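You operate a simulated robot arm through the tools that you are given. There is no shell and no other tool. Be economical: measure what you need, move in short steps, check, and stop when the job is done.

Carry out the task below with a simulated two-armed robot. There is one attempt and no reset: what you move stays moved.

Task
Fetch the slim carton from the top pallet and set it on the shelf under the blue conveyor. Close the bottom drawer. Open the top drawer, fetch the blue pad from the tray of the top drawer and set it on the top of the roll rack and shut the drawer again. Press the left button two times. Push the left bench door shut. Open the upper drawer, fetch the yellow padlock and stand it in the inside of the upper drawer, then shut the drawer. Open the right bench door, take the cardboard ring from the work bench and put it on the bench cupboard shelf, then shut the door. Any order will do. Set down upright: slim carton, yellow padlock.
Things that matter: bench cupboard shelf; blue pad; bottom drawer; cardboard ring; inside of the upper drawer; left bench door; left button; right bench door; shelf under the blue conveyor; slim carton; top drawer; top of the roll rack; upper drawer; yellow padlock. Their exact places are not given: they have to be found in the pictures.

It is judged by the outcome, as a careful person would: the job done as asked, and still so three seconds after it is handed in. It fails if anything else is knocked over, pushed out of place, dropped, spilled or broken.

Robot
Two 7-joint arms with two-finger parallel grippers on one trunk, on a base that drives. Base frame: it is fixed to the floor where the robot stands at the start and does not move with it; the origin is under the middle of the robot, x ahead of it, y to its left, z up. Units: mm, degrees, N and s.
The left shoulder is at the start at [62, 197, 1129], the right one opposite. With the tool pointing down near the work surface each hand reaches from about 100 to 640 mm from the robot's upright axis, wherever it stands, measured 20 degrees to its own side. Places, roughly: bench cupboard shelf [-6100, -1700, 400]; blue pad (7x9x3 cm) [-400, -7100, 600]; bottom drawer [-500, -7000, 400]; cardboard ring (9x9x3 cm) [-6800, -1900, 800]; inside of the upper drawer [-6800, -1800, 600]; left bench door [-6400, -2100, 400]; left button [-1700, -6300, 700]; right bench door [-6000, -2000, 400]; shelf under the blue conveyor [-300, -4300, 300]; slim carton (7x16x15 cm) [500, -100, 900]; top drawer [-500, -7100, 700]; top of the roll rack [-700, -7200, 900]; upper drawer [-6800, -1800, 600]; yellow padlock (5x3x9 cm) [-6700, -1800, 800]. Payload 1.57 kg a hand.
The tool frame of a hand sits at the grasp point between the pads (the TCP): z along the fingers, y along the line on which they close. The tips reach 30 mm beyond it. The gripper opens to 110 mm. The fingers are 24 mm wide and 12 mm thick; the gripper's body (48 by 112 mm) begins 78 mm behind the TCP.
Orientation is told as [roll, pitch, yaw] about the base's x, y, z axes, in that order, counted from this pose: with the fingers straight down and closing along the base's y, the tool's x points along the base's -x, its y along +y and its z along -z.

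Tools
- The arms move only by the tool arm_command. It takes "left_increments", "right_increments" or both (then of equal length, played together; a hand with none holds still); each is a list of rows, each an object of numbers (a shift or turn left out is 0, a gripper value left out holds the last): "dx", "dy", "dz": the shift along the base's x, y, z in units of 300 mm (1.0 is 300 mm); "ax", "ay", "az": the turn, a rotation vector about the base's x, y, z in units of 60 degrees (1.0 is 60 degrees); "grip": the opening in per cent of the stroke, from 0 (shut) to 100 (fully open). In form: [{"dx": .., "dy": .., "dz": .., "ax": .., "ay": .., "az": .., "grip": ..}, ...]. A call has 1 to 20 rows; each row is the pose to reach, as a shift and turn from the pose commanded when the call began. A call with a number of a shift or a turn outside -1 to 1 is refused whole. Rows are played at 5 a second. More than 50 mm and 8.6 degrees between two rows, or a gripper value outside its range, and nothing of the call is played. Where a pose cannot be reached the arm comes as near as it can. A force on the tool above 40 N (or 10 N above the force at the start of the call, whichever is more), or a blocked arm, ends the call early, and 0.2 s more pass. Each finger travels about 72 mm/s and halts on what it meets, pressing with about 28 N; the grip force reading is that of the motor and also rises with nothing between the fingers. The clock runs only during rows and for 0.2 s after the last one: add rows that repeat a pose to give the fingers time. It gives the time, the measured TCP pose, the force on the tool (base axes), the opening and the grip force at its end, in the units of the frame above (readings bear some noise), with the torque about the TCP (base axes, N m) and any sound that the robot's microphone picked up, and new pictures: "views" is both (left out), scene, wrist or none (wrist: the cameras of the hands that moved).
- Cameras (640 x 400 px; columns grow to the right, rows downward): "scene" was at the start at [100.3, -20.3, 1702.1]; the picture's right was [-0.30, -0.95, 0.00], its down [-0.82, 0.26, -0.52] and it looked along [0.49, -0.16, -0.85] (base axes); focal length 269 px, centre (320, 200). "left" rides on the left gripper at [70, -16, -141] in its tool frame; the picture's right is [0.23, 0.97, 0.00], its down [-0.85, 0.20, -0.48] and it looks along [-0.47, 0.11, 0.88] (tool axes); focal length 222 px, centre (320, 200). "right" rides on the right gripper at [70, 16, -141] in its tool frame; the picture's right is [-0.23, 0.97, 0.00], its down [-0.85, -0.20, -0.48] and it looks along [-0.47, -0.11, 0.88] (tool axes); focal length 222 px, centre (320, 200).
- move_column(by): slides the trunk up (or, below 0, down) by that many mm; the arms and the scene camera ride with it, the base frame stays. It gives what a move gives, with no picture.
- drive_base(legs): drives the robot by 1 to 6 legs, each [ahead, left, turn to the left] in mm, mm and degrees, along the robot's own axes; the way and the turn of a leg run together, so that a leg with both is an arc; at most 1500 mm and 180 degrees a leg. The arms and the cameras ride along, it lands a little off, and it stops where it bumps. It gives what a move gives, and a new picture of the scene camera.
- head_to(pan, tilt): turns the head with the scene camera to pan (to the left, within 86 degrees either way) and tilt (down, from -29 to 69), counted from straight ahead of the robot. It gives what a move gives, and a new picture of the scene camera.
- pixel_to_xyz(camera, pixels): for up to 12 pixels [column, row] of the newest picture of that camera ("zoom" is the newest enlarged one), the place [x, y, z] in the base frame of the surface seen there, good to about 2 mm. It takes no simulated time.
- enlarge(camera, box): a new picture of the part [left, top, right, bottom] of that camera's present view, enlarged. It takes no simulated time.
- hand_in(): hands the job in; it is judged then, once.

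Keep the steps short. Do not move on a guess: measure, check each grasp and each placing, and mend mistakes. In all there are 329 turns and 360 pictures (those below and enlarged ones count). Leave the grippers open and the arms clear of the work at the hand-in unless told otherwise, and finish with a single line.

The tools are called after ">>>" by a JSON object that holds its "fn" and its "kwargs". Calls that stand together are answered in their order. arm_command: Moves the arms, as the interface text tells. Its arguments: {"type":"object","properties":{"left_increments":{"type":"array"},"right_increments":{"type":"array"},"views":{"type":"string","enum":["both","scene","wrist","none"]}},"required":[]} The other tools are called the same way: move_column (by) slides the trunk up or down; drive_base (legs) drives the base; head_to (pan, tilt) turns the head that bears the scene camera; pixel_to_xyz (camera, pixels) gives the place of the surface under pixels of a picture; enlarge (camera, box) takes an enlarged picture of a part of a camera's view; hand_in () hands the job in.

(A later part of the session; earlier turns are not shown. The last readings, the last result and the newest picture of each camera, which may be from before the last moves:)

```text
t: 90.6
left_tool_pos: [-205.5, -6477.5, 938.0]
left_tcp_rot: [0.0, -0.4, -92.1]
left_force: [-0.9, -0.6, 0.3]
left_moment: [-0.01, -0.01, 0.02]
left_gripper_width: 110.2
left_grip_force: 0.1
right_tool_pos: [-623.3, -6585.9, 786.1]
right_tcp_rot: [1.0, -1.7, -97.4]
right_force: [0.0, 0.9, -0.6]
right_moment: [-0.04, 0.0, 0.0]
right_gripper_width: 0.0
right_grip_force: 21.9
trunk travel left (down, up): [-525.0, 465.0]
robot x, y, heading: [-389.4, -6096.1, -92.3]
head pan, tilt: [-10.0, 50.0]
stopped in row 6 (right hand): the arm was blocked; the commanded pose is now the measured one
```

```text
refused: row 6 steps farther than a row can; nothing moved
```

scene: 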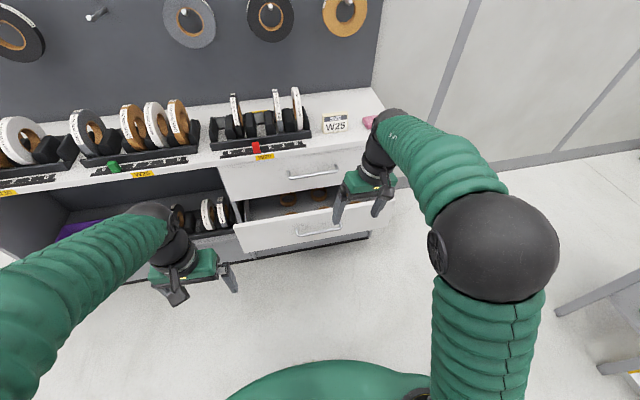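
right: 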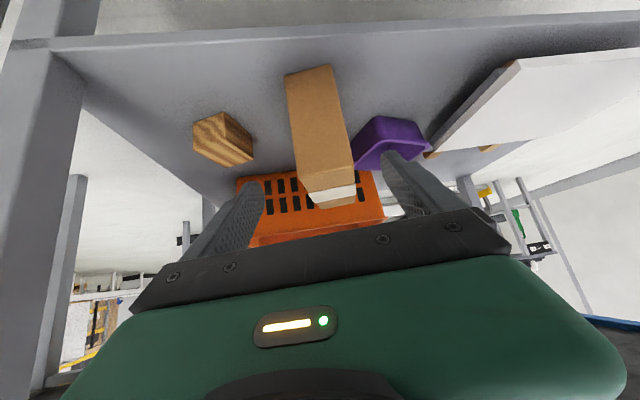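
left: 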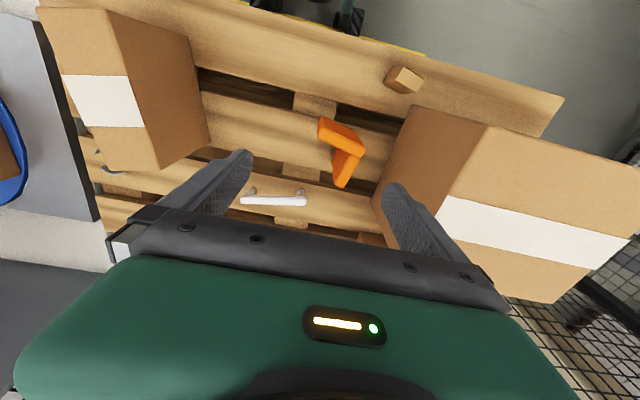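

It was blocked slightly, probably near a joint limit. I'll retry the tilt with smaller steps.

>>> {"fn": "arm_command", "kwargs": {"right_increments": [{"ax": -0.12, "ay": 0.004, "dy": -0.05, "dz": -0.11, "dx": 0.04}, {"ax": -0.24, "ay": 0.008, "dy": -0.1, "dz": -0.22, "dx": 0.08}, {"ax": -0.36, "ay": 0.012, "dy": -0.15, "dz": -0.33, "dx": 0.12}, {"ax": -0.48, "ay": 0.016, "dy": -0.2, "dz": -0.45, "dx": 0.16}, {"ax": -0.6, "ay": 0.02, "dy": -0.27, "dz": -0.56, "dx": 0.2}, {"ax": -0.72, "ay": 0.026, "dy": -0.33, "dz": -0.67, "dx": 0.2}, {"ax": -0.75, "ay": 0.026, "dy": -0.33, "dz": -0.73, "dx": 0.2, "az": 0.05}, {"ax": -0.75, "ay": 0.026, "dy": -0.33, "dz": -0.73, "dx": 0.2, "az": 0.09}, {"ax": -0.75, "ay": 0.026, "dy": -0.33, "dz": -0.73, "dx": 0.2, "az": 0.09}]}}

```text
t: 92.6
left_tool_pos: [-205.7, -6478.0, 939.0]
left_tcp_rot: [0.0, -0.5, -92.1]
left_force: [1.2, -0.4, 0.2]
left_moment: [0.05, 0.01, 0.02]
left_gripper_width: 109.9
left_grip_force: 0.0
right_tool_pos: [-561.8, -6686.1, 565.7]
right_tcp_rot: [2.7, -46.4, -92.3]
right_force: [0.9, -0.2, -1.0]
right_moment: [-0.01, -0.02, 0.02]
right_gripper_width: 0.0
right_grip_force: 21.8
trunk travel left (down, up): [-525.0, 465.0]
robot x, y, heading: [-391.9, -6096.7, -91.9]
head pan, tilt: [-10.0, 50.0]
```

scene: 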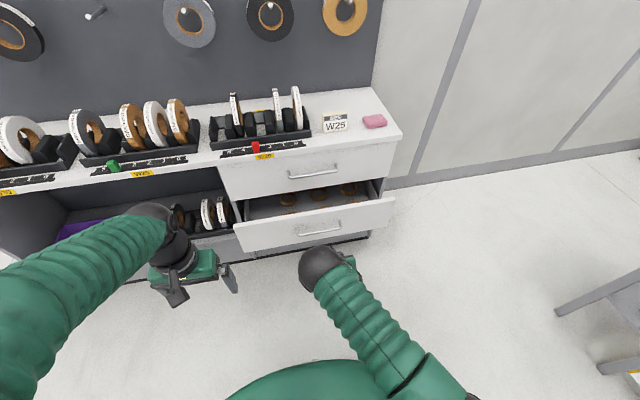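
right: 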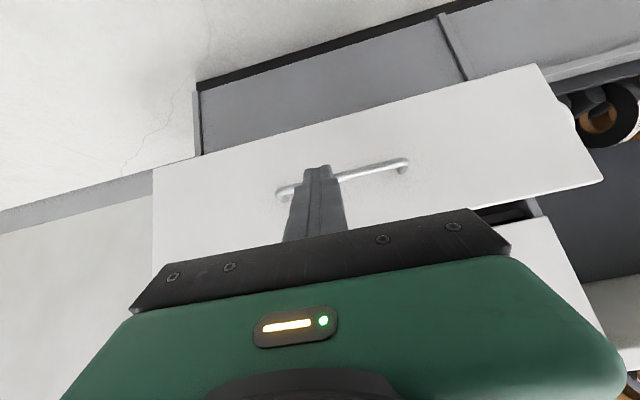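

The pose is good: tips at z≈544, y≈-6707. I'll drive ahead so the tips push the drawer in, 305 mm in all.

>>> {"fn": "drive_base", "kwargs": {"legs": [[180, 0, 0], [110, 0, 0]]}}

```text
t: 94.9
left_tool_pos: [-217.2, -6770.8, 940.2]
left_tcp_rot: [0.1, -0.5, -92.3]
left_force: [-0.1, -0.5, 0.2]
left_moment: [0.02, 0.01, 0.02]
left_gripper_width: 110.0
left_grip_force: 0.2
right_tool_pos: [-575.3, -6977.2, 566.5]
right_tcp_rot: [2.7, -46.4, -92.5]
right_force: [0.6, 0.5, -0.8]
right_moment: [0.01, 0.02, -0.02]
right_gripper_width: 0.0
right_grip_force: 21.7
trunk travel left (down, up): [-525.0, 465.0]
robot x, y, heading: [-399.3, -6390.1, -92.5]
head pan, tilt: [-10.0, 50.0]
```

scene: 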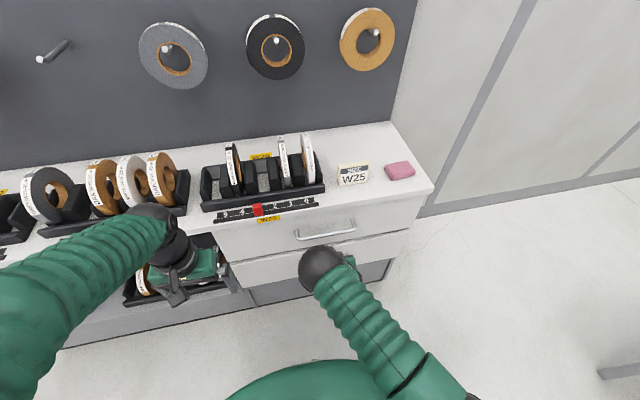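

About 13 mm remains. I'll push with the arm until the force rises.

>>> {"fn": "arm_command", "kwargs": {"right_increments": [{"dy": -0.02}, {"dy": -0.035}, {"dy": -0.045}, {"dy": -0.055}, {"dy": -0.065}, {"dy": -0.075}], "views": "wrist"}}

>>> {"fn": "pixel_to_xyz", "kwargs": {"camera": "right", "pixels": [[230, 190], [420, 130], [540, 95], [560, 230]]}}

```text
t: 95.8
left_tool_pos: [-217.6, -6767.1, 941.4]
left_tcp_rot: [0.1, -0.7, -92.3]
left_force: [0.1, -0.6, 1.2]
left_moment: [0.03, 0.0, 0.0]
left_gripper_width: 110.1
left_grip_force: 0.0
right_tool_pos: [-574.3, -6983.7, 565.1]
right_tcp_rot: [2.6, -45.9, -92.3]
right_force: [0.6, 13.2, 7.9]
right_moment: [0.2, -0.01, 0.08]
right_gripper_width: 0.0
right_grip_force: 21.6
trunk travel left (down, up): [-525.0, 465.0]
robot x, y, heading: [-397.9, -6383.4, -92.1]
head pan, tilt: [-10.0, 50.0]
stopped in row 4 (right hand): the force on the tool passed its limit at 43 N (the readings are from after the stop); the commanded pose is now the measured one
```

right: 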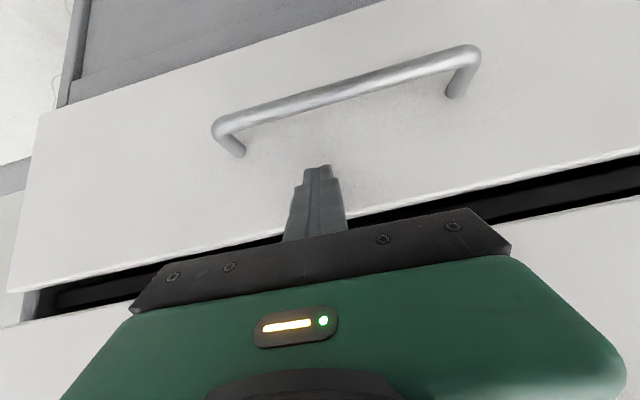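

```text
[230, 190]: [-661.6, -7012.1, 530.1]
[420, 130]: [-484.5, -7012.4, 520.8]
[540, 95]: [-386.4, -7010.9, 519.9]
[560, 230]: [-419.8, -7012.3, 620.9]
```

The bottom drawer is flush (y≈-7012, matching the top face). I'll back off 200 and level the hand to point ahead at handle height, z≈744.

>>> {"fn": "drive_base", "kwargs": {"legs": [[-200, 0, 0]]}}

>>> {"fn": "arm_command", "kwargs": {"right_increments": [{"ax": -0.12, "ay": 0.005, "dz": 0.1, "grip": 60}, {"ax": -0.24, "ay": 0.01, "dz": 0.2}, {"ax": -0.36, "ay": 0.015, "dz": 0.3}, {"ax": -0.48, "ay": 0.02, "dz": 0.4}, {"ax": -0.6, "ay": 0.025, "dz": 0.5}, {"ax": -0.735, "ay": 0.03, "dz": 0.6}, {"ax": -0.735, "ay": 0.03, "dz": 0.6}], "views": "none"}}

>>> {"fn": "arm_command", "kwargs": {"right_increments": [{"ay": -0.125, "ax": -0.005}, {"ay": -0.25, "ax": -0.01}, {"ay": -0.375, "ax": -0.015}, {"ay": -0.5, "ax": -0.02}, {"ay": -0.625, "ax": -0.025}, {"ay": -0.75, "ax": -0.03}, {"ay": -0.75, "ax": -0.03}], "views": "none"}}

>>> {"fn": "arm_command", "kwargs": {"right_increments": [{"ay": -0.125, "ax": -0.005}, {"ay": -0.25, "ax": -0.01}, {"ay": -0.375, "ax": -0.015}, {"ay": -0.5, "ax": -0.02}, {"ay": -0.625, "ax": -0.025}, {"ay": -0.75, "ax": -0.03}, {"ay": -0.75, "ax": -0.03}]}}

```text
t: 97.4
left_tool_pos: [-210.6, -6561.9, 940.1]
left_tcp_rot: [0.0, -0.6, -92.3]
left_force: [-0.4, 0.3, -0.1]
left_moment: [-0.04, -0.03, 0.0]
left_gripper_width: 110.4
left_grip_force: 0.1
right_tool_pos: [-566.4, -6778.2, 563.5]
right_tcp_rot: [2.6, -45.9, -92.4]
right_force: [-1.3, 1.0, -0.1]
right_moment: [0.01, -0.01, -0.03]
right_gripper_width: 0.1
right_grip_force: 21.0
trunk travel left (down, up): [-525.0, 465.0]
robot x, y, heading: [-393.5, -6182.5, -92.0]
head pan, tilt: [-10.0, 50.0]
```

scene: 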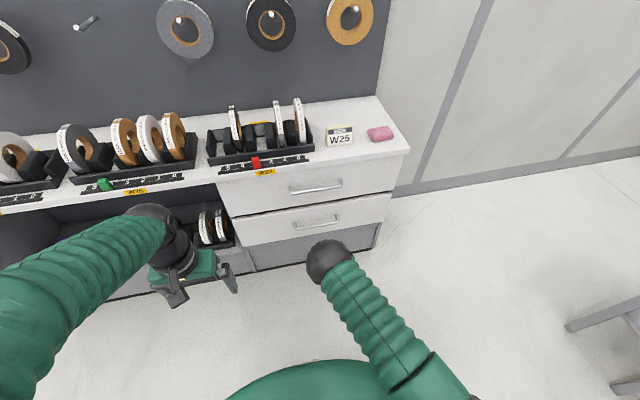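

```text
t: 99.0
left_tool_pos: [-209.3, -6561.5, 940.9]
left_tcp_rot: [0.0, -0.5, -92.3]
left_force: [0.0, 0.1, 0.2]
left_moment: [0.02, 0.01, 0.0]
left_gripper_width: 110.2
left_grip_force: 0.1
right_tool_pos: [-566.9, -6777.3, 744.5]
right_tcp_rot: [176.7, -89.9, 93.4]
right_force: [-0.4, 0.2, 0.0]
right_moment: [0.0, -0.01, -0.01]
right_gripper_width: 65.9
right_grip_force: 0.1
trunk travel left (down, up): [-525.0, 465.0]
robot x, y, heading: [-392.4, -6181.8, -91.8]
head pan, tilt: [-10.0, 50.0]
```

```text
t: 100.6
left_tool_pos: [-209.6, -6561.8, 940.1]
left_tcp_rot: [0.1, -0.6, -92.3]
left_force: [0.2, -0.7, 0.6]
left_moment: [0.01, -0.01, -0.02]
left_gripper_width: 110.0
left_grip_force: 0.1
right_tool_pos: [-566.5, -6777.9, 744.5]
right_tcp_rot: [92.5, -44.8, 177.6]
right_force: [0.7, 1.4, 0.2]
right_moment: [0.02, -0.01, 0.01]
right_gripper_width: 65.8
right_grip_force: 0.1
trunk travel left (down, up): [-525.0, 465.0]
robot x, y, heading: [-393.7, -6176.9, -92.3]
head pan, tilt: [-10.0, 50.0]
```

```text
t: 102.2
left_tool_pos: [-209.6, -6561.5, 940.0]
left_tcp_rot: [-0.1, -0.6, -92.3]
left_force: [0.6, -0.7, -0.1]
left_moment: [0.0, 0.01, -0.03]
left_gripper_width: 110.0
left_grip_force: 0.0
right_tool_pos: [-566.8, -6776.5, 743.9]
right_tcp_rot: [92.5, 0.2, 177.6]
right_force: [-0.8, 0.1, 0.0]
right_moment: [-0.01, -0.04, 0.02]
right_gripper_width: 65.9
right_grip_force: 0.1
trunk travel left (down, up): [-525.0, 465.0]
robot x, y, heading: [-389.4, -6181.8, -92.0]
head pan, tilt: [-10.0, 50.0]
```

scene: 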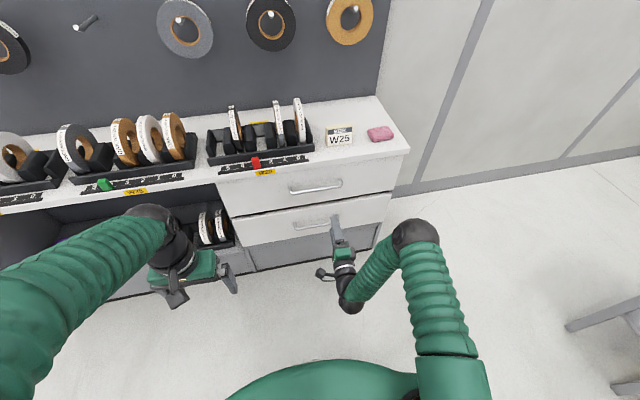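
right: 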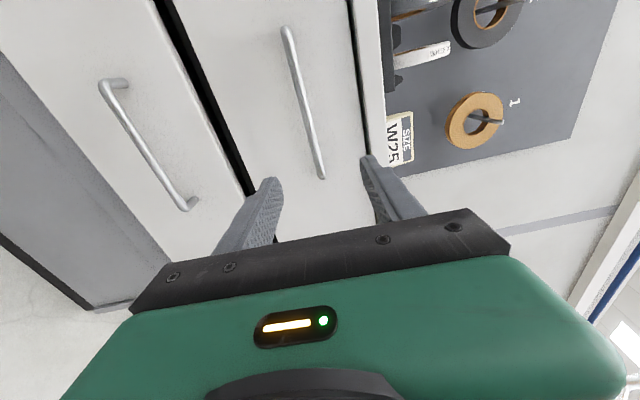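

The hand is level with fingers above and below. I'll check the handle's height with the wrist camera.

>>> {"fn": "pixel_to_xyz", "kwargs": {"camera": "right", "pixels": [[305, 100], [312, 130], [295, 60], [325, 60], [318, 165], [360, 60]]}}

```text
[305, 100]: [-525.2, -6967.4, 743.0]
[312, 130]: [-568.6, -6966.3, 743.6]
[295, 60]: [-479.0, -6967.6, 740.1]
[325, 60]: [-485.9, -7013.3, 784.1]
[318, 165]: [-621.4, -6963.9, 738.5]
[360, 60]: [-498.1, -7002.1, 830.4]
```

The bar is at y≈-6967, z≈742. I'll drive ahead 175, then close on it.

>>> {"fn": "drive_base", "kwargs": {"legs": [[175, 0, 0]]}}

```text
t: 103.7
left_tool_pos: [-216.1, -6735.2, 939.6]
left_tcp_rot: [0.0, -0.5, -92.3]
left_force: [0.1, -0.6, 0.4]
left_moment: [0.01, 0.01, 0.0]
left_gripper_width: 110.0
left_grip_force: 0.0
right_tool_pos: [-572.7, -6952.0, 744.5]
right_tcp_rot: [92.3, 0.2, 177.7]
right_force: [0.0, 0.3, -0.6]
right_moment: [-0.01, -0.01, 0.01]
right_gripper_width: 66.0
right_grip_force: 0.1
trunk travel left (down, up): [-525.0, 465.0]
robot x, y, heading: [-400.7, -6354.2, -92.1]
head pan, tilt: [-10.0, 50.0]
```

scene: 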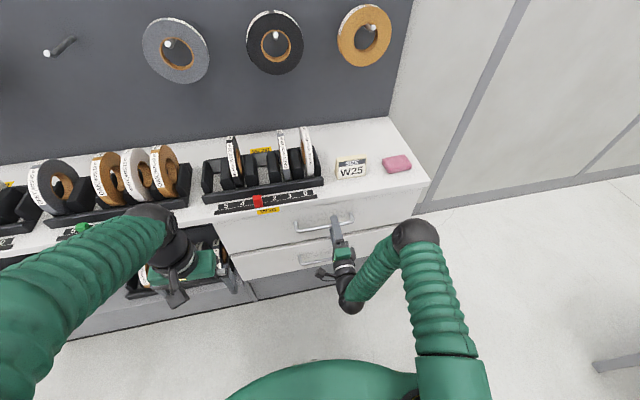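

>>> {"fn": "arm_command", "kwargs": {"right_increments": [{"dy": -0.04, "dz": -0.005}, {"dy": -0.05, "dz": -0.005}, {"dy": -0.05, "dz": -0.005, "grip": 0}, {"dy": -0.05, "dz": -0.005, "grip": 0}, {"dy": -0.05, "dz": -0.005, "grip": 0}, {"dy": -0.05, "dz": -0.005, "grip": 0}, {"dy": -0.05, "dz": -0.005, "grip": 0}], "views": "wrist"}}

```text
t: 105.3
left_tool_pos: [-217.0, -6736.0, 939.6]
left_tcp_rot: [0.0, -0.5, -92.1]
left_force: [-0.2, 0.3, 0.4]
left_moment: [0.01, -0.02, 0.0]
left_gripper_width: 110.1
left_grip_force: 0.0
right_tool_pos: [-572.3, -6967.5, 739.5]
right_tcp_rot: [91.9, 0.1, 177.7]
right_force: [3.3, 6.5, -30.4]
right_moment: [0.2, 0.08, -0.55]
right_gripper_width: 13.7
right_grip_force: 30.4
trunk travel left (down, up): [-525.0, 465.0]
robot x, y, heading: [-398.7, -6357.1, -92.0]
head pan, tilt: [-10.0, 50.0]
```

right: 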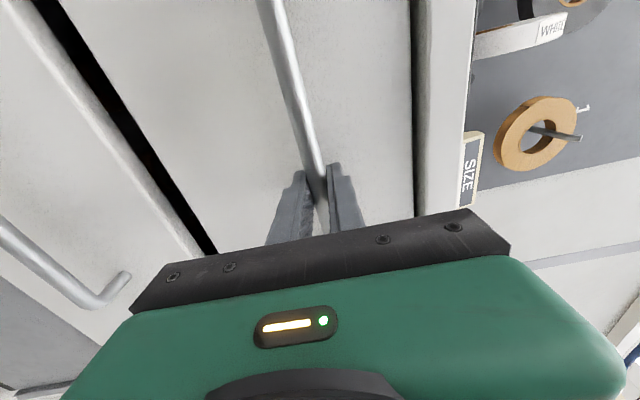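

The bar is gripped (13.7 mm), but it presses down on the hand. I'll ease the hand down 4 mm and then pull with a small arm move.

>>> {"fn": "arm_command", "kwargs": {"right_increments": [{"dz": -0.007}, {"dz": -0.013}, {"dz": -0.013}], "views": "none"}}

>>> {"fn": "drive_base", "kwargs": {"legs": [[-120, 0, 0]]}}

```text
t: 106.1
left_tool_pos: [-216.4, -6735.3, 941.8]
left_tcp_rot: [0.1, -0.7, -92.2]
left_force: [-0.5, 0.4, 0.2]
left_moment: [-0.04, -0.02, -0.01]
left_gripper_width: 110.1
left_grip_force: 0.0
right_tool_pos: [-573.4, -6967.6, 739.1]
right_tcp_rot: [92.6, 0.0, 177.7]
right_force: [0.7, 13.4, -16.6]
right_moment: [0.12, 0.14, 0.79]
right_gripper_width: 13.5
right_grip_force: 30.2
trunk travel left (down, up): [-525.0, 465.0]
robot x, y, heading: [-400.0, -6353.6, -92.0]
head pan, tilt: [-10.0, 50.0]
```

```text
t: 107.4
left_tool_pos: [-214.2, -6610.6, 941.7]
left_tcp_rot: [0.2, -0.6, -92.1]
left_force: [0.4, -0.3, -0.5]
left_moment: [-0.02, 0.02, 0.01]
left_gripper_width: 110.0
left_grip_force: 0.1
right_tool_pos: [-571.5, -6842.5, 739.8]
right_tcp_rot: [92.5, 0.2, 177.4]
right_force: [-26.3, -0.6, -6.7]
right_moment: [0.03, 0.39, -0.22]
right_gripper_width: 13.7
right_grip_force: 29.9
trunk travel left (down, up): [-525.0, 465.0]
robot x, y, heading: [-393.3, -6234.9, -92.2]
head pan, tilt: [-10.0, 50.0]
```

scene: 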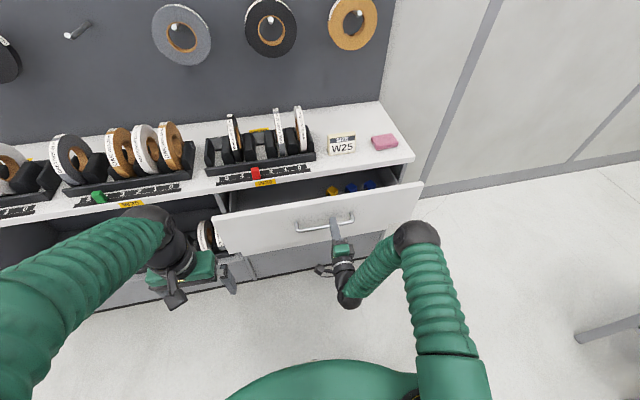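

The drawer is moving. I'll pull another 140 mm, correcting the sideways drift.

>>> {"fn": "drive_base", "kwargs": {"legs": [[-140, -8, 0]]}}

```text
t: 108.7
left_tool_pos: [-212.6, -6470.8, 941.2]
left_tcp_rot: [-0.1, -0.6, -92.2]
left_force: [0.0, 0.6, 0.1]
left_moment: [-0.01, 0.01, -0.01]
left_gripper_width: 110.0
left_grip_force: 0.0
right_tool_pos: [-571.5, -6701.0, 739.7]
right_tcp_rot: [92.4, -0.1, 177.4]
right_force: [0.6, -1.0, -16.9]
right_moment: [-0.06, -0.27, -0.11]
right_gripper_width: 13.8
right_grip_force: 30.4
trunk travel left (down, up): [-525.0, 465.0]
robot x, y, heading: [-393.9, -6090.0, -91.8]
head pan, tilt: [-10.0, 50.0]
```

scene: 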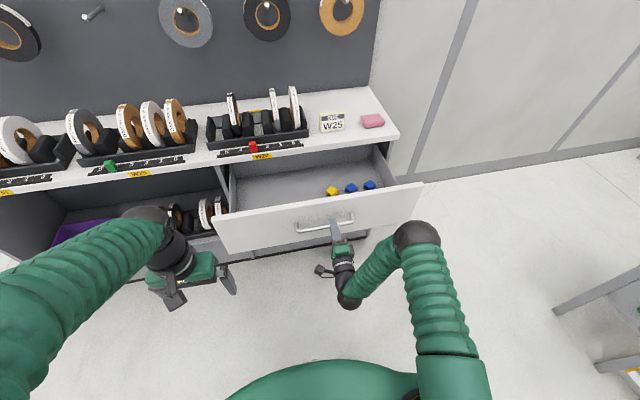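

I'll look into the drawer.

>>> {"fn": "enlarge", "kwargs": {"camera": "scene", "box": [210, 120, 430, 260]}}

```text
2.86 times, centred on (320, 190) of scene
```

zoom: 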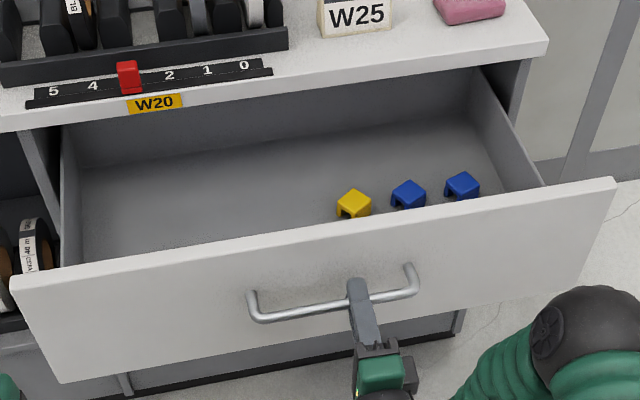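

The blue pad isn't visible; it is probably hidden behind the drawer front. I'll release the handle, back off slightly, and raise the right hand.

>>> {"fn": "arm_command", "kwargs": {"right_increments": [{"grip": 60}, {"grip": 60}, {"grip": 60}, {"dy": 0.1, "grip": 60}, {"dy": 0.24}, {"dy": 0.24}], "views": "none"}}

>>> {"fn": "arm_command", "kwargs": {"right_increments": [{"dz": 0.15}, {"dz": 0.3}, {"dz": 0.45}, {"dz": 0.6}, {"dz": 0.75}, {"dz": 0.9}, {"dz": 0.9}], "left_increments": [{"dz": 0.1}, {"dz": 0.2, "dx": -0.05}, {"dz": 0.3, "dx": -0.1}, {"dz": 0.3, "dx": -0.15}, {"dz": 0.3, "dx": -0.2}, {"dz": 0.3, "dx": -0.25}, {"dz": 0.3, "dx": -0.25}]}}

```text
t: 110.1
left_tool_pos: [-213.3, -6468.2, 941.4]
left_tcp_rot: [0.0, -0.8, -92.2]
left_force: [-0.1, 0.8, 0.5]
left_moment: [0.01, 0.02, 0.01]
left_gripper_width: 110.0
left_grip_force: 0.0
right_tool_pos: [-571.1, -6630.6, 742.4]
right_tcp_rot: [92.4, -0.2, 177.3]
right_force: [-0.4, 0.0, 0.5]
right_moment: [-0.02, -0.02, 0.0]
right_gripper_width: 65.8
right_grip_force: 0.1
trunk travel left (down, up): [-525.0, 465.0]
robot x, y, heading: [-397.5, -6088.6, -92.1]
head pan, tilt: [-10.0, 50.0]
```

```text
t: 111.7
left_tool_pos: [-289.8, -6469.3, 1032.0]
left_tcp_rot: [-0.1, -0.8, -92.2]
left_force: [-0.2, -0.9, 0.7]
left_moment: [0.03, 0.0, 0.01]
left_gripper_width: 109.8
left_grip_force: 0.2
right_tool_pos: [-572.5, -6633.0, 1011.0]
right_tcp_rot: [92.4, -0.1, 177.4]
right_force: [-0.1, 0.1, 0.4]
right_moment: [0.01, -0.02, 0.02]
right_gripper_width: 66.0
right_grip_force: 0.0
trunk travel left (down, up): [-525.0, 465.0]
robot x, y, heading: [-394.2, -6093.6, -92.2]
head pan, tilt: [-10.0, 50.0]
```

scene: 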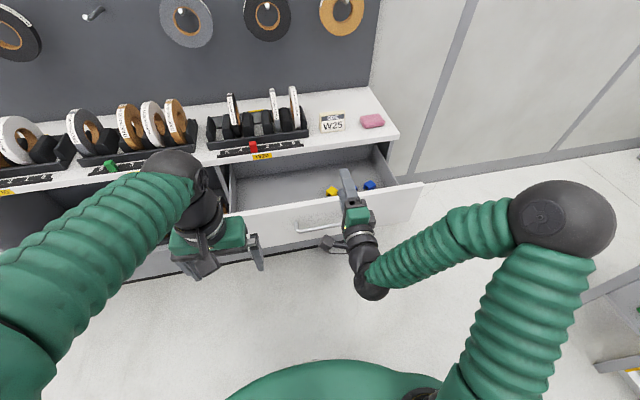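
right: 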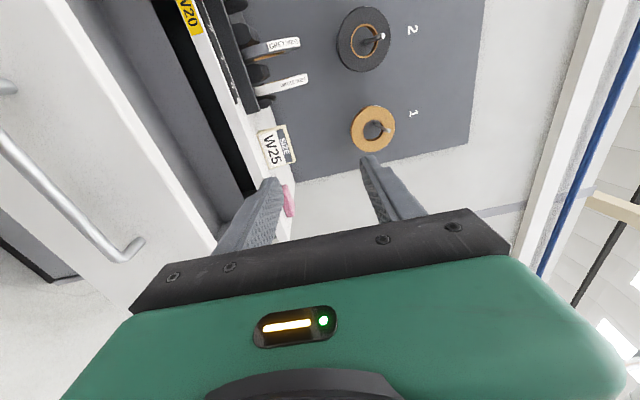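
left: 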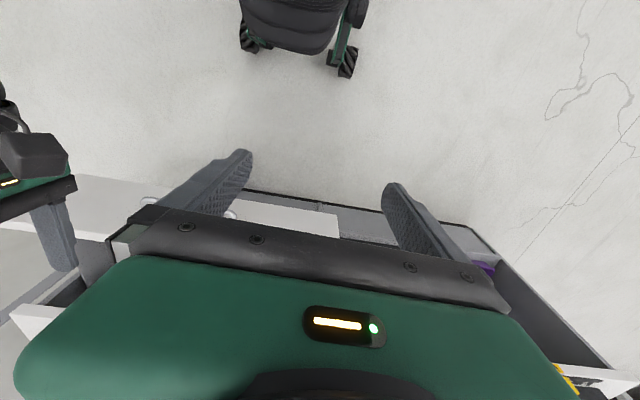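

I'll drive ahead 200 so the left hand is over the drawer.

>>> {"fn": "drive_base", "kwargs": {"legs": [[200, 0, 0]]}}

>>> {"fn": "arm_command", "kwargs": {"left_increments": [{"dy": -0.1}, {"dy": -0.2}, {"dy": -0.3}, {"dy": -0.3}]}}

```text
t: 113.3
left_tool_pos: [-296.5, -6664.6, 1032.5]
left_tcp_rot: [-0.1, -0.8, -92.1]
left_force: [0.1, 0.5, 0.7]
left_moment: [0.02, 0.03, 0.03]
left_gripper_width: 110.0
left_grip_force: 0.1
right_tool_pos: [-579.3, -6828.5, 1012.0]
right_tcp_rot: [92.6, -0.1, 177.4]
right_force: [-0.7, -0.3, 0.4]
right_moment: [0.0, -0.01, -0.01]
right_gripper_width: 65.9
right_grip_force: 0.1
trunk travel left (down, up): [-525.0, 465.0]
robot x, y, heading: [-405.3, -6288.4, -92.1]
head pan, tilt: [-10.0, 50.0]
```

scene: 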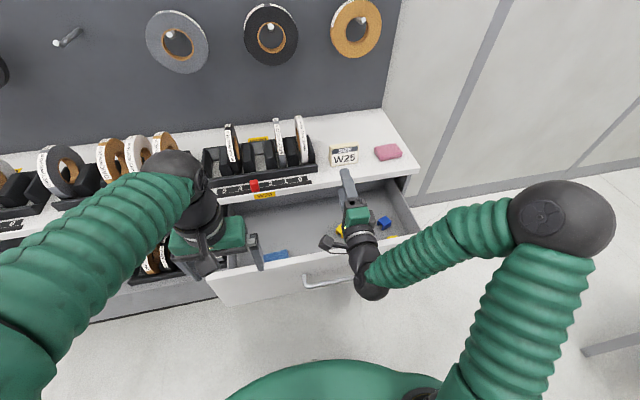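

```text
t: 114.3
left_tool_pos: [-296.4, -6752.5, 1032.5]
left_tcp_rot: [-0.1, -0.8, -92.2]
left_force: [-0.1, 0.7, 0.7]
left_moment: [-0.03, 0.02, 0.03]
left_gripper_width: 110.0
left_grip_force: 0.1
right_tool_pos: [-579.5, -6827.9, 1012.1]
right_tcp_rot: [92.7, -0.1, 177.4]
right_force: [-0.1, 0.7, -0.3]
right_moment: [0.0, 0.02, 0.02]
right_gripper_width: 66.0
right_grip_force: 0.1
trunk travel left (down, up): [-525.0, 465.0]
robot x, y, heading: [-402.7, -6286.9, -92.3]
head pan, tilt: [-10.0, 50.0]
```

scene: 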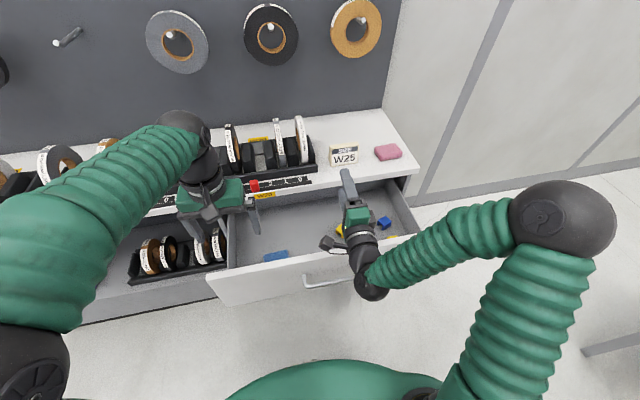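
left: 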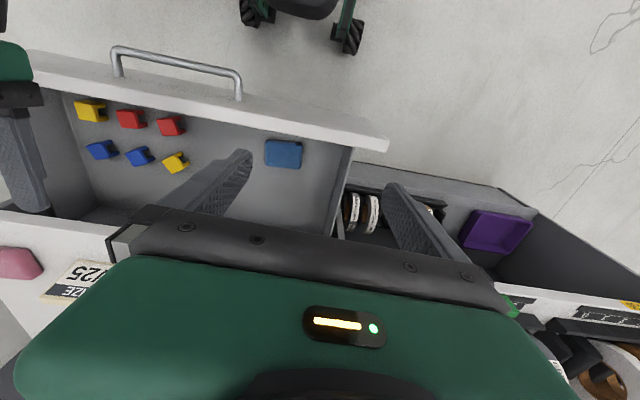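

The blue pad is at left-camera (283,153). I'll measure it.

>>> {"fn": "pixel_to_xyz", "kwargs": {"camera": "left", "pixels": [[266, 143], [301, 146], [300, 166], [265, 164], [283, 154], [265, 135], [320, 135], [350, 145], [330, 170], [250, 190]]}}

>>> {"fn": "enlarge", "kwargs": {"camera": "left", "box": [220, 100, 380, 200]}}

```text
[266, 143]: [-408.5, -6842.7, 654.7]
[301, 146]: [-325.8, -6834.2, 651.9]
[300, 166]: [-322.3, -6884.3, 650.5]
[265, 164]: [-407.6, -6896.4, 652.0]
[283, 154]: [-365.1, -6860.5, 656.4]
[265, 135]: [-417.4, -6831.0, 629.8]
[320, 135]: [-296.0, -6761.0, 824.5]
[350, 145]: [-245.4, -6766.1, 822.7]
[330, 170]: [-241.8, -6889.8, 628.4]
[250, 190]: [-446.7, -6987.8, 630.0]
```

```text
4.00 times, centred on (300, 150) of left
```

zoom: 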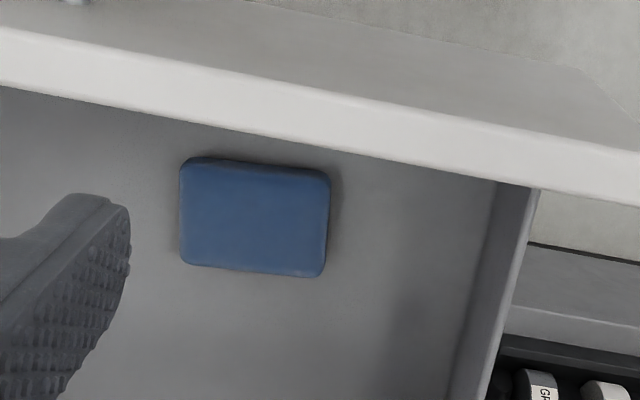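

The pad is about 86×60 mm, top z≈655, centre (-367,-6862), yaw ≈7°. I'll turn the left hand so it closes across the short side, moving over the pad at height.

>>> {"fn": "arm_command", "kwargs": {"left_increments": [{"az": -0.135, "dx": -0.05, "dy": -0.07}, {"az": -0.27, "dx": -0.1, "dy": -0.14}, {"az": -0.405, "dx": -0.15, "dy": -0.21}, {"az": -0.54, "dx": -0.2, "dy": -0.29}, {"az": -0.675, "dx": -0.235, "dy": -0.365}, {"az": -0.675, "dx": -0.235, "dy": -0.365}], "views": "none"}}

>>> {"fn": "arm_command", "kwargs": {"left_increments": [{"az": -0.135, "dz": -0.1}, {"az": -0.27, "dz": -0.2}, {"az": -0.405, "dz": -0.3}, {"az": -0.54, "dz": -0.4}, {"az": -0.675, "dz": -0.5}, {"az": -0.675, "dz": -0.5}]}}

```text
t: 115.7
left_tool_pos: [-368.2, -6862.9, 1034.5]
left_tcp_rot: [-0.1, -0.9, -132.9]
left_force: [-0.7, -0.1, 0.0]
left_moment: [-0.01, -0.01, 0.04]
left_gripper_width: 110.0
left_grip_force: 0.1
right_tool_pos: [-580.1, -6827.3, 1012.7]
right_tcp_rot: [92.7, -0.1, 177.4]
right_force: [-0.4, -0.1, -0.3]
right_moment: [-0.03, -0.03, 0.0]
right_gripper_width: 65.8
right_grip_force: 0.1
trunk travel left (down, up): [-525.0, 465.0]
robot x, y, heading: [-405.0, -6287.4, -92.4]
head pan, tilt: [-10.0, 50.0]
```

```text
t: 117.1
left_tool_pos: [-365.6, -6862.9, 880.2]
left_tcp_rot: [-0.1, -0.9, -173.3]
left_force: [-0.2, 0.7, 0.0]
left_moment: [0.03, 0.02, -0.02]
left_gripper_width: 110.4
left_grip_force: 0.0
right_tool_pos: [-580.5, -6827.2, 1012.6]
right_tcp_rot: [92.5, -0.1, 177.4]
right_force: [-0.3, 0.8, 0.0]
right_moment: [0.02, -0.02, -0.03]
right_gripper_width: 65.8
right_grip_force: 0.0
trunk travel left (down, up): [-525.0, 465.0]
robot x, y, heading: [-398.4, -6286.6, -91.9]
head pan, tilt: [-10.0, 50.0]
```

scene: 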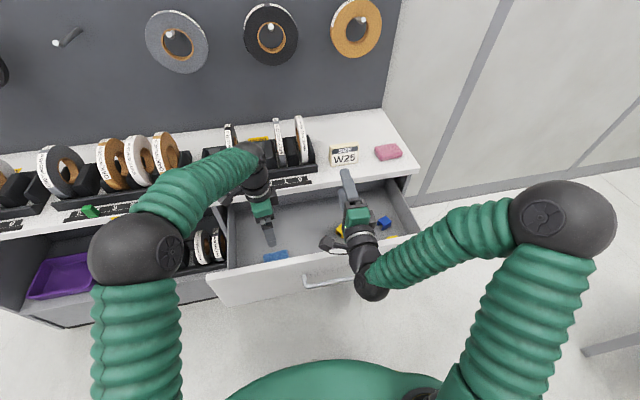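
left: 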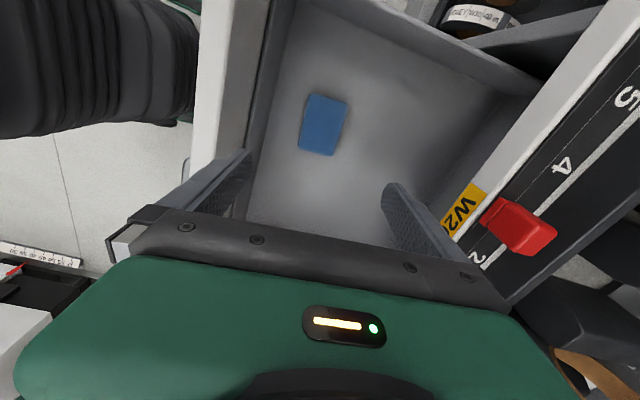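

I'll verify the pad position from this view and lower part-way.

>>> {"fn": "pixel_to_xyz", "kwargs": {"camera": "left", "pixels": [[311, 96], [348, 102], [336, 154], [299, 147], [323, 125]]}}

>>> {"fn": "arm_command", "kwargs": {"left_increments": [{"dz": -0.1}, {"dz": -0.2}, {"dz": -0.3}, {"dz": -0.4}, {"dz": -0.4}]}}

```text
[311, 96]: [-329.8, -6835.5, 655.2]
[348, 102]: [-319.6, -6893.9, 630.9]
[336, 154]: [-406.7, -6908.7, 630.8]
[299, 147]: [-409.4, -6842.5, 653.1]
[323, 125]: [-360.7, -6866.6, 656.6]
```

```text
t: 118.3
left_tool_pos: [-365.8, -6862.6, 761.6]
left_tcp_rot: [-0.1, -0.9, -173.2]
left_force: [0.9, -0.1, -0.4]
left_moment: [0.0, 0.02, -0.01]
left_gripper_width: 110.0
left_grip_force: 0.1
right_tool_pos: [-579.5, -6828.0, 1012.1]
right_tcp_rot: [92.6, -0.1, 177.4]
right_force: [-0.4, 0.2, 0.0]
right_moment: [0.02, -0.02, -0.01]
right_gripper_width: 66.0
right_grip_force: 0.1
trunk travel left (down, up): [-525.0, 465.0]
robot x, y, heading: [-404.2, -6288.7, -92.0]
head pan, tilt: [-10.0, 50.0]
```

scene: 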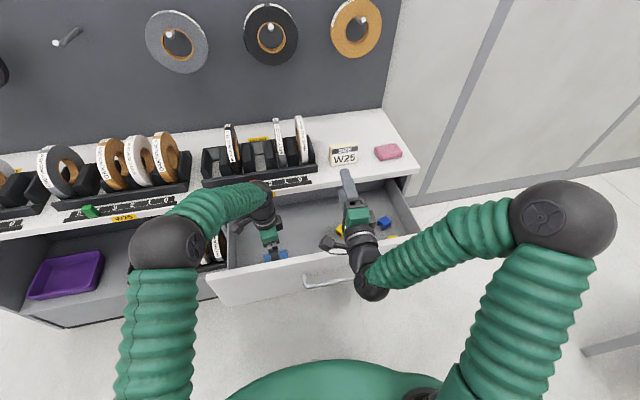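
left: 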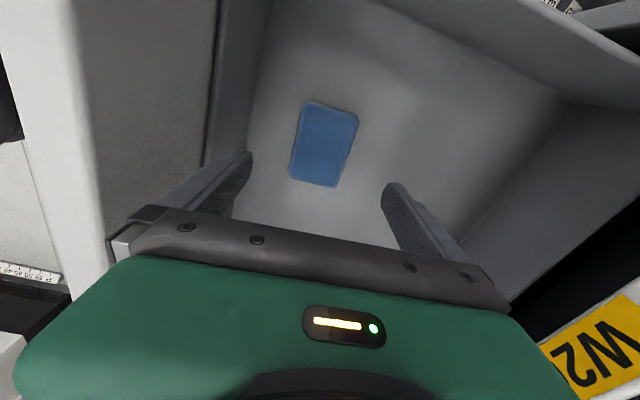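

>>> {"fn": "pixel_to_xyz", "kwargs": {"camera": "scene", "pixels": [[165, 240], [230, 205], [262, 190], [200, 225]]}}

>>> {"fn": "arm_command", "kwargs": {"left_increments": [{"dz": -0.1, "dy": -0.015}, {"dz": -0.2, "dy": -0.015}, {"dz": -0.28, "dy": -0.015}, {"dz": -0.28, "dy": -0.015}]}}

```text
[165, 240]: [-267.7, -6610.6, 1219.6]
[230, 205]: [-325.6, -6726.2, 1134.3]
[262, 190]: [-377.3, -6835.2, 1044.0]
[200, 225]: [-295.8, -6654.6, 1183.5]
```

```text
t: 119.3
left_tool_pos: [-368.7, -6868.1, 675.8]
left_tcp_rot: [-0.1, -0.8, -173.1]
left_force: [-0.8, 0.0, 0.3]
left_moment: [0.01, 0.0, 0.01]
left_gripper_width: 110.0
left_grip_force: 0.0
right_tool_pos: [-580.2, -6828.8, 1011.9]
right_tcp_rot: [92.6, -0.1, 177.4]
right_force: [0.6, -0.1, -0.1]
right_moment: [0.02, 0.01, -0.01]
right_gripper_width: 66.0
right_grip_force: 0.0
trunk travel left (down, up): [-525.0, 465.0]
robot x, y, heading: [-404.8, -6287.6, -91.9]
head pan, tilt: [-10.0, 50.0]
```

scene: 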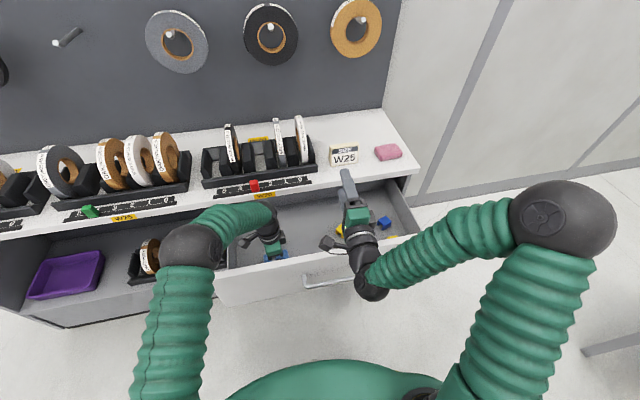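
left: 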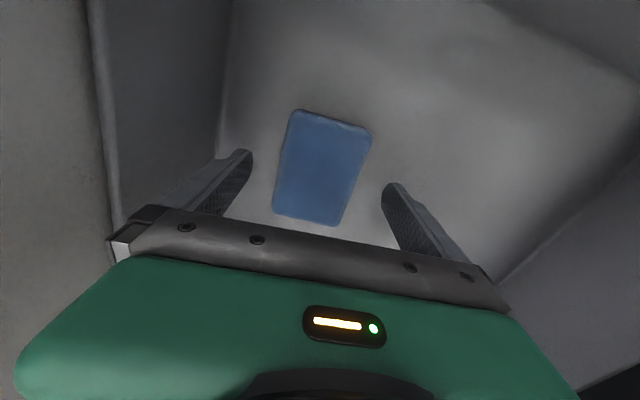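

Good. I'll go down 12 mm more and close on the pad.

>>> {"fn": "arm_command", "kwargs": {"left_increments": [{"dz": -0.02}, {"dz": -0.04}, {"dz": -0.04, "grip": 0}, {"dz": -0.04, "grip": 0}, {"dz": -0.04, "grip": 0}, {"dz": -0.04, "grip": 0}, {"dz": -0.04, "grip": 0}], "views": "wrist"}}

```text
t: 120.9
left_tool_pos: [-367.3, -6867.8, 664.4]
left_tcp_rot: [0.0, -0.8, -173.2]
left_force: [-0.1, 0.2, 0.5]
left_moment: [-0.05, 0.0, -0.03]
left_gripper_width: 63.8
left_grip_force: 27.8
right_tool_pos: [-580.4, -6827.9, 1012.0]
right_tcp_rot: [92.6, 0.0, 177.4]
right_force: [0.4, 0.7, -0.3]
right_moment: [-0.03, -0.03, 0.02]
right_gripper_width: 66.1
right_grip_force: 0.1
trunk travel left (down, up): [-525.0, 465.0]
robot x, y, heading: [-408.2, -6286.2, -92.1]
head pan, tilt: [-10.0, 50.0]
```

left: 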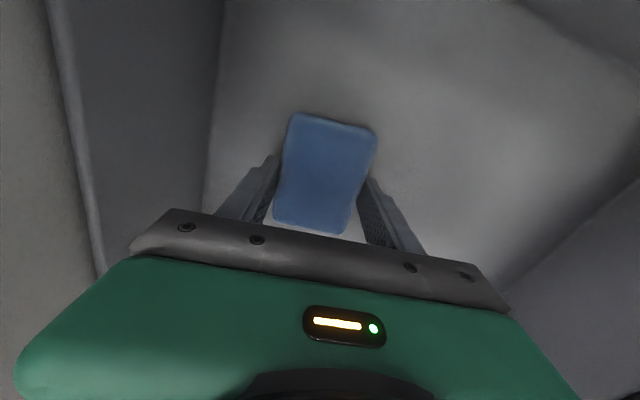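

The pad is gripped (63.8 mm). I'll lift straight up 300 mm.

>>> {"fn": "arm_command", "kwargs": {"left_increments": [{"dz": 0.1}, {"dz": 0.23}, {"dz": 0.38}, {"dz": 0.53}, {"dz": 0.68}, {"dz": 0.83}, {"dz": 1.0, "dy": 0.0}, {"dz": 1.0}]}}

```text
refused: row 7 steps farther than a row can; nothing moved
```

>>> {"fn": "arm_command", "kwargs": {"left_increments": [{"dz": 0.1}, {"dz": 0.25}, {"dz": 0.4}, {"dz": 0.55}, {"dz": 0.7}, {"dz": 0.85}, {"dz": 1.0}, {"dz": 1.0}]}}

```text
t: 122.7
left_tool_pos: [-366.4, -6867.8, 967.3]
left_tcp_rot: [-0.2, -0.9, -173.3]
left_force: [-0.4, -0.9, -0.4]
left_moment: [-0.01, -0.01, 0.03]
left_gripper_width: 63.9
left_grip_force: 27.8
right_tool_pos: [-579.9, -6827.9, 1011.6]
right_tcp_rot: [92.5, -0.1, 177.3]
right_force: [0.5, -0.8, 0.1]
right_moment: [0.0, -0.03, 0.03]
right_gripper_width: 65.8
right_grip_force: 0.1
trunk travel left (down, up): [-525.0, 465.0]
robot x, y, heading: [-404.8, -6287.4, -92.4]
head pan, tilt: [-10.0, 50.0]
```

scene: 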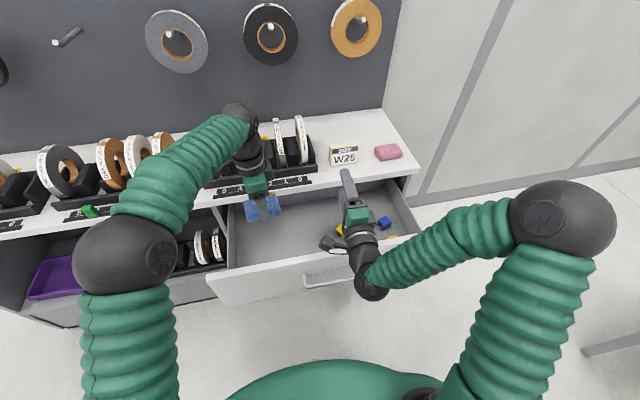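
left: 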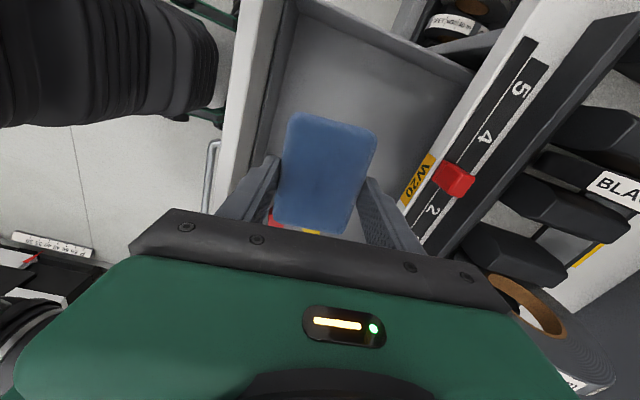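

The pad is up. I'll measure the free counter space behind the W25 sign and the eraser.

>>> {"fn": "pixel_to_xyz", "kwargs": {"camera": "scene", "pixels": [[343, 163], [343, 146], [330, 150], [357, 148], [388, 152], [350, 125], [350, 118], [370, 135], [320, 140], [375, 112], [405, 160], [340, 135]]}}

>>> {"fn": "enlarge", "kwargs": {"camera": "scene", "box": [270, 90, 430, 190]}}

```text
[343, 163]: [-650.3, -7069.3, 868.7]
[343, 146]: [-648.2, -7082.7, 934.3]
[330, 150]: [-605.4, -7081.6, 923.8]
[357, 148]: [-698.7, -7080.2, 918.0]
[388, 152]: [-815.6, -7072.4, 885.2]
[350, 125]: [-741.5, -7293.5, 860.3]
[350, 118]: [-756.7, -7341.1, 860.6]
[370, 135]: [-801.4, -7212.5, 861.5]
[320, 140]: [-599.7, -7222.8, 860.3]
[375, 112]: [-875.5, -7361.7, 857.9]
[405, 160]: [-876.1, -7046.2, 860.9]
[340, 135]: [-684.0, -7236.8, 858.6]
```

```text
4.00 times, centred on (350, 140) of scene
```

zoom: 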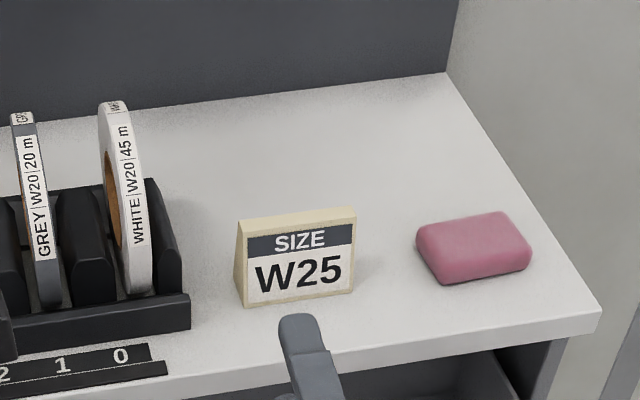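

Counter z≈860 and there is a free spot near (-740,-7165). First I'll shut the drawer: pull the left hand with the pad back, back off, and bring the right hand to the handle.

>>> {"fn": "arm_command", "kwargs": {"left_increments": [{"dy": 0.14, "dz": 0.05}, {"dy": 0.28, "dz": 0.1}, {"dy": 0.42, "dz": 0.15}, {"dy": 0.56, "dz": 0.2}, {"dy": 0.7, "dz": 0.25}, {"dy": 0.8, "dz": 0.3}, {"dy": 0.8, "dz": 0.3}], "views": "none"}}

>>> {"fn": "drive_base", "kwargs": {"legs": [[-200, -7, 0]]}}

>>> {"fn": "arm_command", "kwargs": {"right_increments": [{"dz": -0.15}, {"dz": -0.3}, {"dz": -0.45}, {"dz": -0.6}, {"dz": -0.75}, {"dz": -0.9}, {"dz": -0.915}, {"dz": -0.915}]}}

```text
t: 124.3
left_tool_pos: [-366.4, -6627.7, 1055.2]
left_tcp_rot: [-0.2, -0.9, -173.2]
left_force: [0.5, -0.5, 0.0]
left_moment: [-0.01, 0.01, 0.01]
left_gripper_width: 63.8
left_grip_force: 28.1
right_tool_pos: [-578.7, -6829.6, 1012.2]
right_tcp_rot: [92.5, -0.1, 177.4]
right_force: [0.3, 0.1, 0.3]
right_moment: [-0.03, -0.01, 0.0]
right_gripper_width: 66.0
right_grip_force: 0.1
trunk travel left (down, up): [-525.0, 465.0]
robot x, y, heading: [-404.4, -6287.5, -92.1]
head pan, tilt: [-10.0, 50.0]
```

```text
t: 125.9
left_tool_pos: [-364.7, -6424.7, 1056.7]
left_tcp_rot: [-0.1, -0.9, -173.3]
left_force: [-0.4, 0.4, 0.3]
left_moment: [-0.01, -0.03, 0.0]
left_gripper_width: 63.6
left_grip_force: 27.9
right_tool_pos: [-581.0, -6625.0, 1010.9]
right_tcp_rot: [92.7, -0.1, 177.2]
right_force: [1.0, -0.1, 0.3]
right_moment: [0.01, 0.03, 0.0]
right_gripper_width: 66.1
right_grip_force: 0.1
trunk travel left (down, up): [-525.0, 465.0]
robot x, y, heading: [-402.8, -6084.1, -92.3]
head pan, tilt: [-10.0, 50.0]
```

scene: 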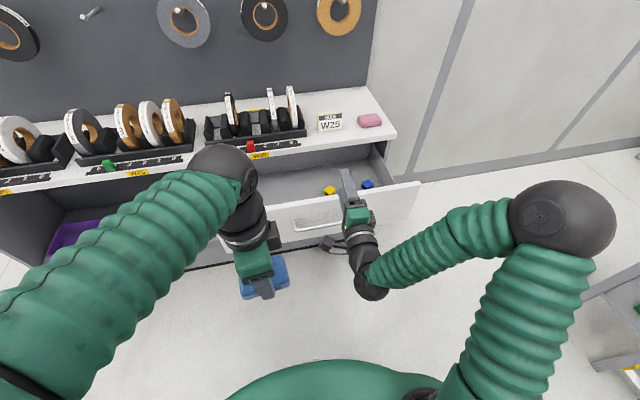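

```text
t: 127.7
left_tool_pos: [-364.4, -6423.7, 1057.1]
left_tcp_rot: [-0.1, -0.9, -173.3]
left_force: [-0.1, 0.5, -0.6]
left_moment: [0.07, 0.01, -0.03]
left_gripper_width: 63.5
left_grip_force: 27.5
right_tool_pos: [-580.3, -6622.9, 738.4]
right_tcp_rot: [92.5, -0.1, 177.3]
right_force: [-0.3, 0.3, -0.2]
right_moment: [0.0, -0.01, 0.02]
right_gripper_width: 66.1
right_grip_force: 0.1
trunk travel left (down, up): [-525.0, 465.0]
robot x, y, heading: [-402.6, -6085.0, -92.4]
head pan, tilt: [-10.0, 50.0]
```

scene: 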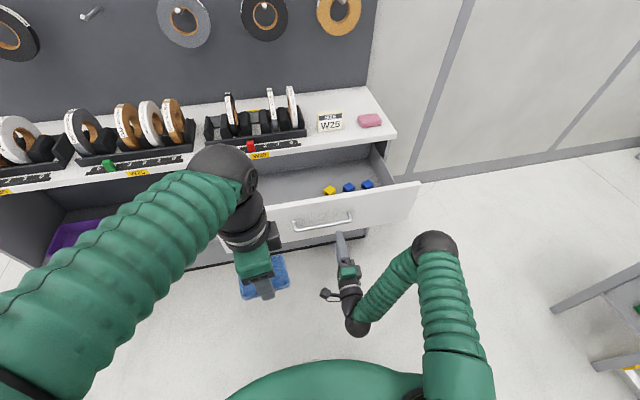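
right: 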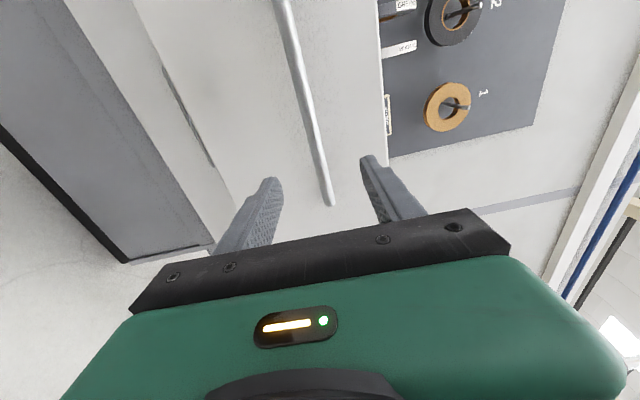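

I'll advance 80 mm and grip the handle again.

>>> {"fn": "arm_command", "kwargs": {"right_increments": [{"dy": -0.13}, {"dy": -0.265}, {"dy": -0.265, "grip": 0}, {"dy": -0.265, "grip": 0}, {"dy": -0.265, "grip": 0}, {"dy": -0.265, "grip": 0}, {"dy": -0.265, "grip": 0}], "views": "none"}}

>>> {"fn": "drive_base", "kwargs": {"legs": [[255, 0, 0]]}}

```text
t: 129.3
left_tool_pos: [-366.1, -6424.1, 1057.1]
left_tcp_rot: [0.0, -0.9, -173.2]
left_force: [-0.3, -0.3, -0.6]
left_moment: [0.0, 0.0, -0.01]
left_gripper_width: 63.9
left_grip_force: 27.5
right_tool_pos: [-580.5, -6700.5, 740.0]
right_tcp_rot: [92.8, -0.1, 177.2]
right_force: [-2.0, -0.3, 12.7]
right_moment: [-0.14, -0.3, 0.05]
right_gripper_width: 13.8
right_grip_force: 30.7
trunk travel left (down, up): [-525.0, 465.0]
robot x, y, heading: [-400.5, -6085.7, -92.4]
head pan, tilt: [-10.0, 50.0]
```

```text
t: 131.1
left_tool_pos: [-372.3, -6676.7, 1056.4]
left_tcp_rot: [-0.1, -1.2, -173.4]
left_force: [0.1, 0.3, -0.7]
left_moment: [0.04, -0.02, 0.0]
left_gripper_width: 63.5
left_grip_force: 28.0
right_tool_pos: [-588.4, -6952.5, 739.9]
right_tcp_rot: [92.8, -0.3, 177.4]
right_force: [22.6, 0.5, 13.1]
right_moment: [-0.12, -0.51, 0.69]
right_gripper_width: 13.9
right_grip_force: 30.2
trunk travel left (down, up): [-525.0, 465.0]
robot x, y, heading: [-411.6, -6338.7, -92.6]
head pan, tilt: [-10.0, 50.0]
```

scene: 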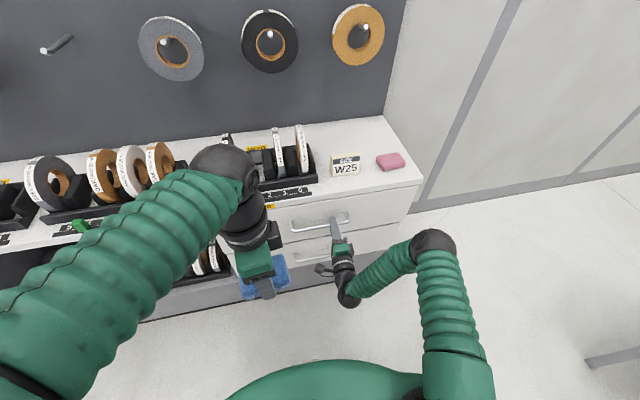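

The last 15 mm I'll push with the arm until it stops.

>>> {"fn": "arm_command", "kwargs": {"right_increments": [{"dy": -0.025, "dx": 0.015}, {"dy": -0.045, "dx": 0.025}, {"dy": -0.055, "dx": 0.025}, {"dy": -0.065, "dx": 0.025}, {"dy": -0.075, "dx": 0.025}], "views": "none"}}

>>> {"fn": "pixel_to_xyz", "kwargs": {"camera": "scene", "pixels": [[400, 205], [395, 235], [300, 215]]}}

```text
t: 132.3
left_tool_pos: [-377.9, -6673.9, 1058.1]
left_tcp_rot: [0.1, -0.8, -173.4]
left_force: [-0.6, -0.8, -0.7]
left_moment: [0.0, 0.02, 0.0]
left_gripper_width: 63.6
left_grip_force: 28.2
right_tool_pos: [-584.3, -6973.4, 740.2]
right_tcp_rot: [93.0, 0.0, 177.3]
right_force: [-8.5, 25.1, 7.7]
right_moment: [-0.02, -0.12, -0.13]
right_gripper_width: 13.5
right_grip_force: 30.3
trunk travel left (down, up): [-525.0, 465.0]
robot x, y, heading: [-413.5, -6341.9, -92.3]
head pan, tilt: [-10.0, 50.0]
```

```text
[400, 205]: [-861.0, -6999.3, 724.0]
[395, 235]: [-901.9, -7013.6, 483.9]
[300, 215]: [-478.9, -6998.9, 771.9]
```

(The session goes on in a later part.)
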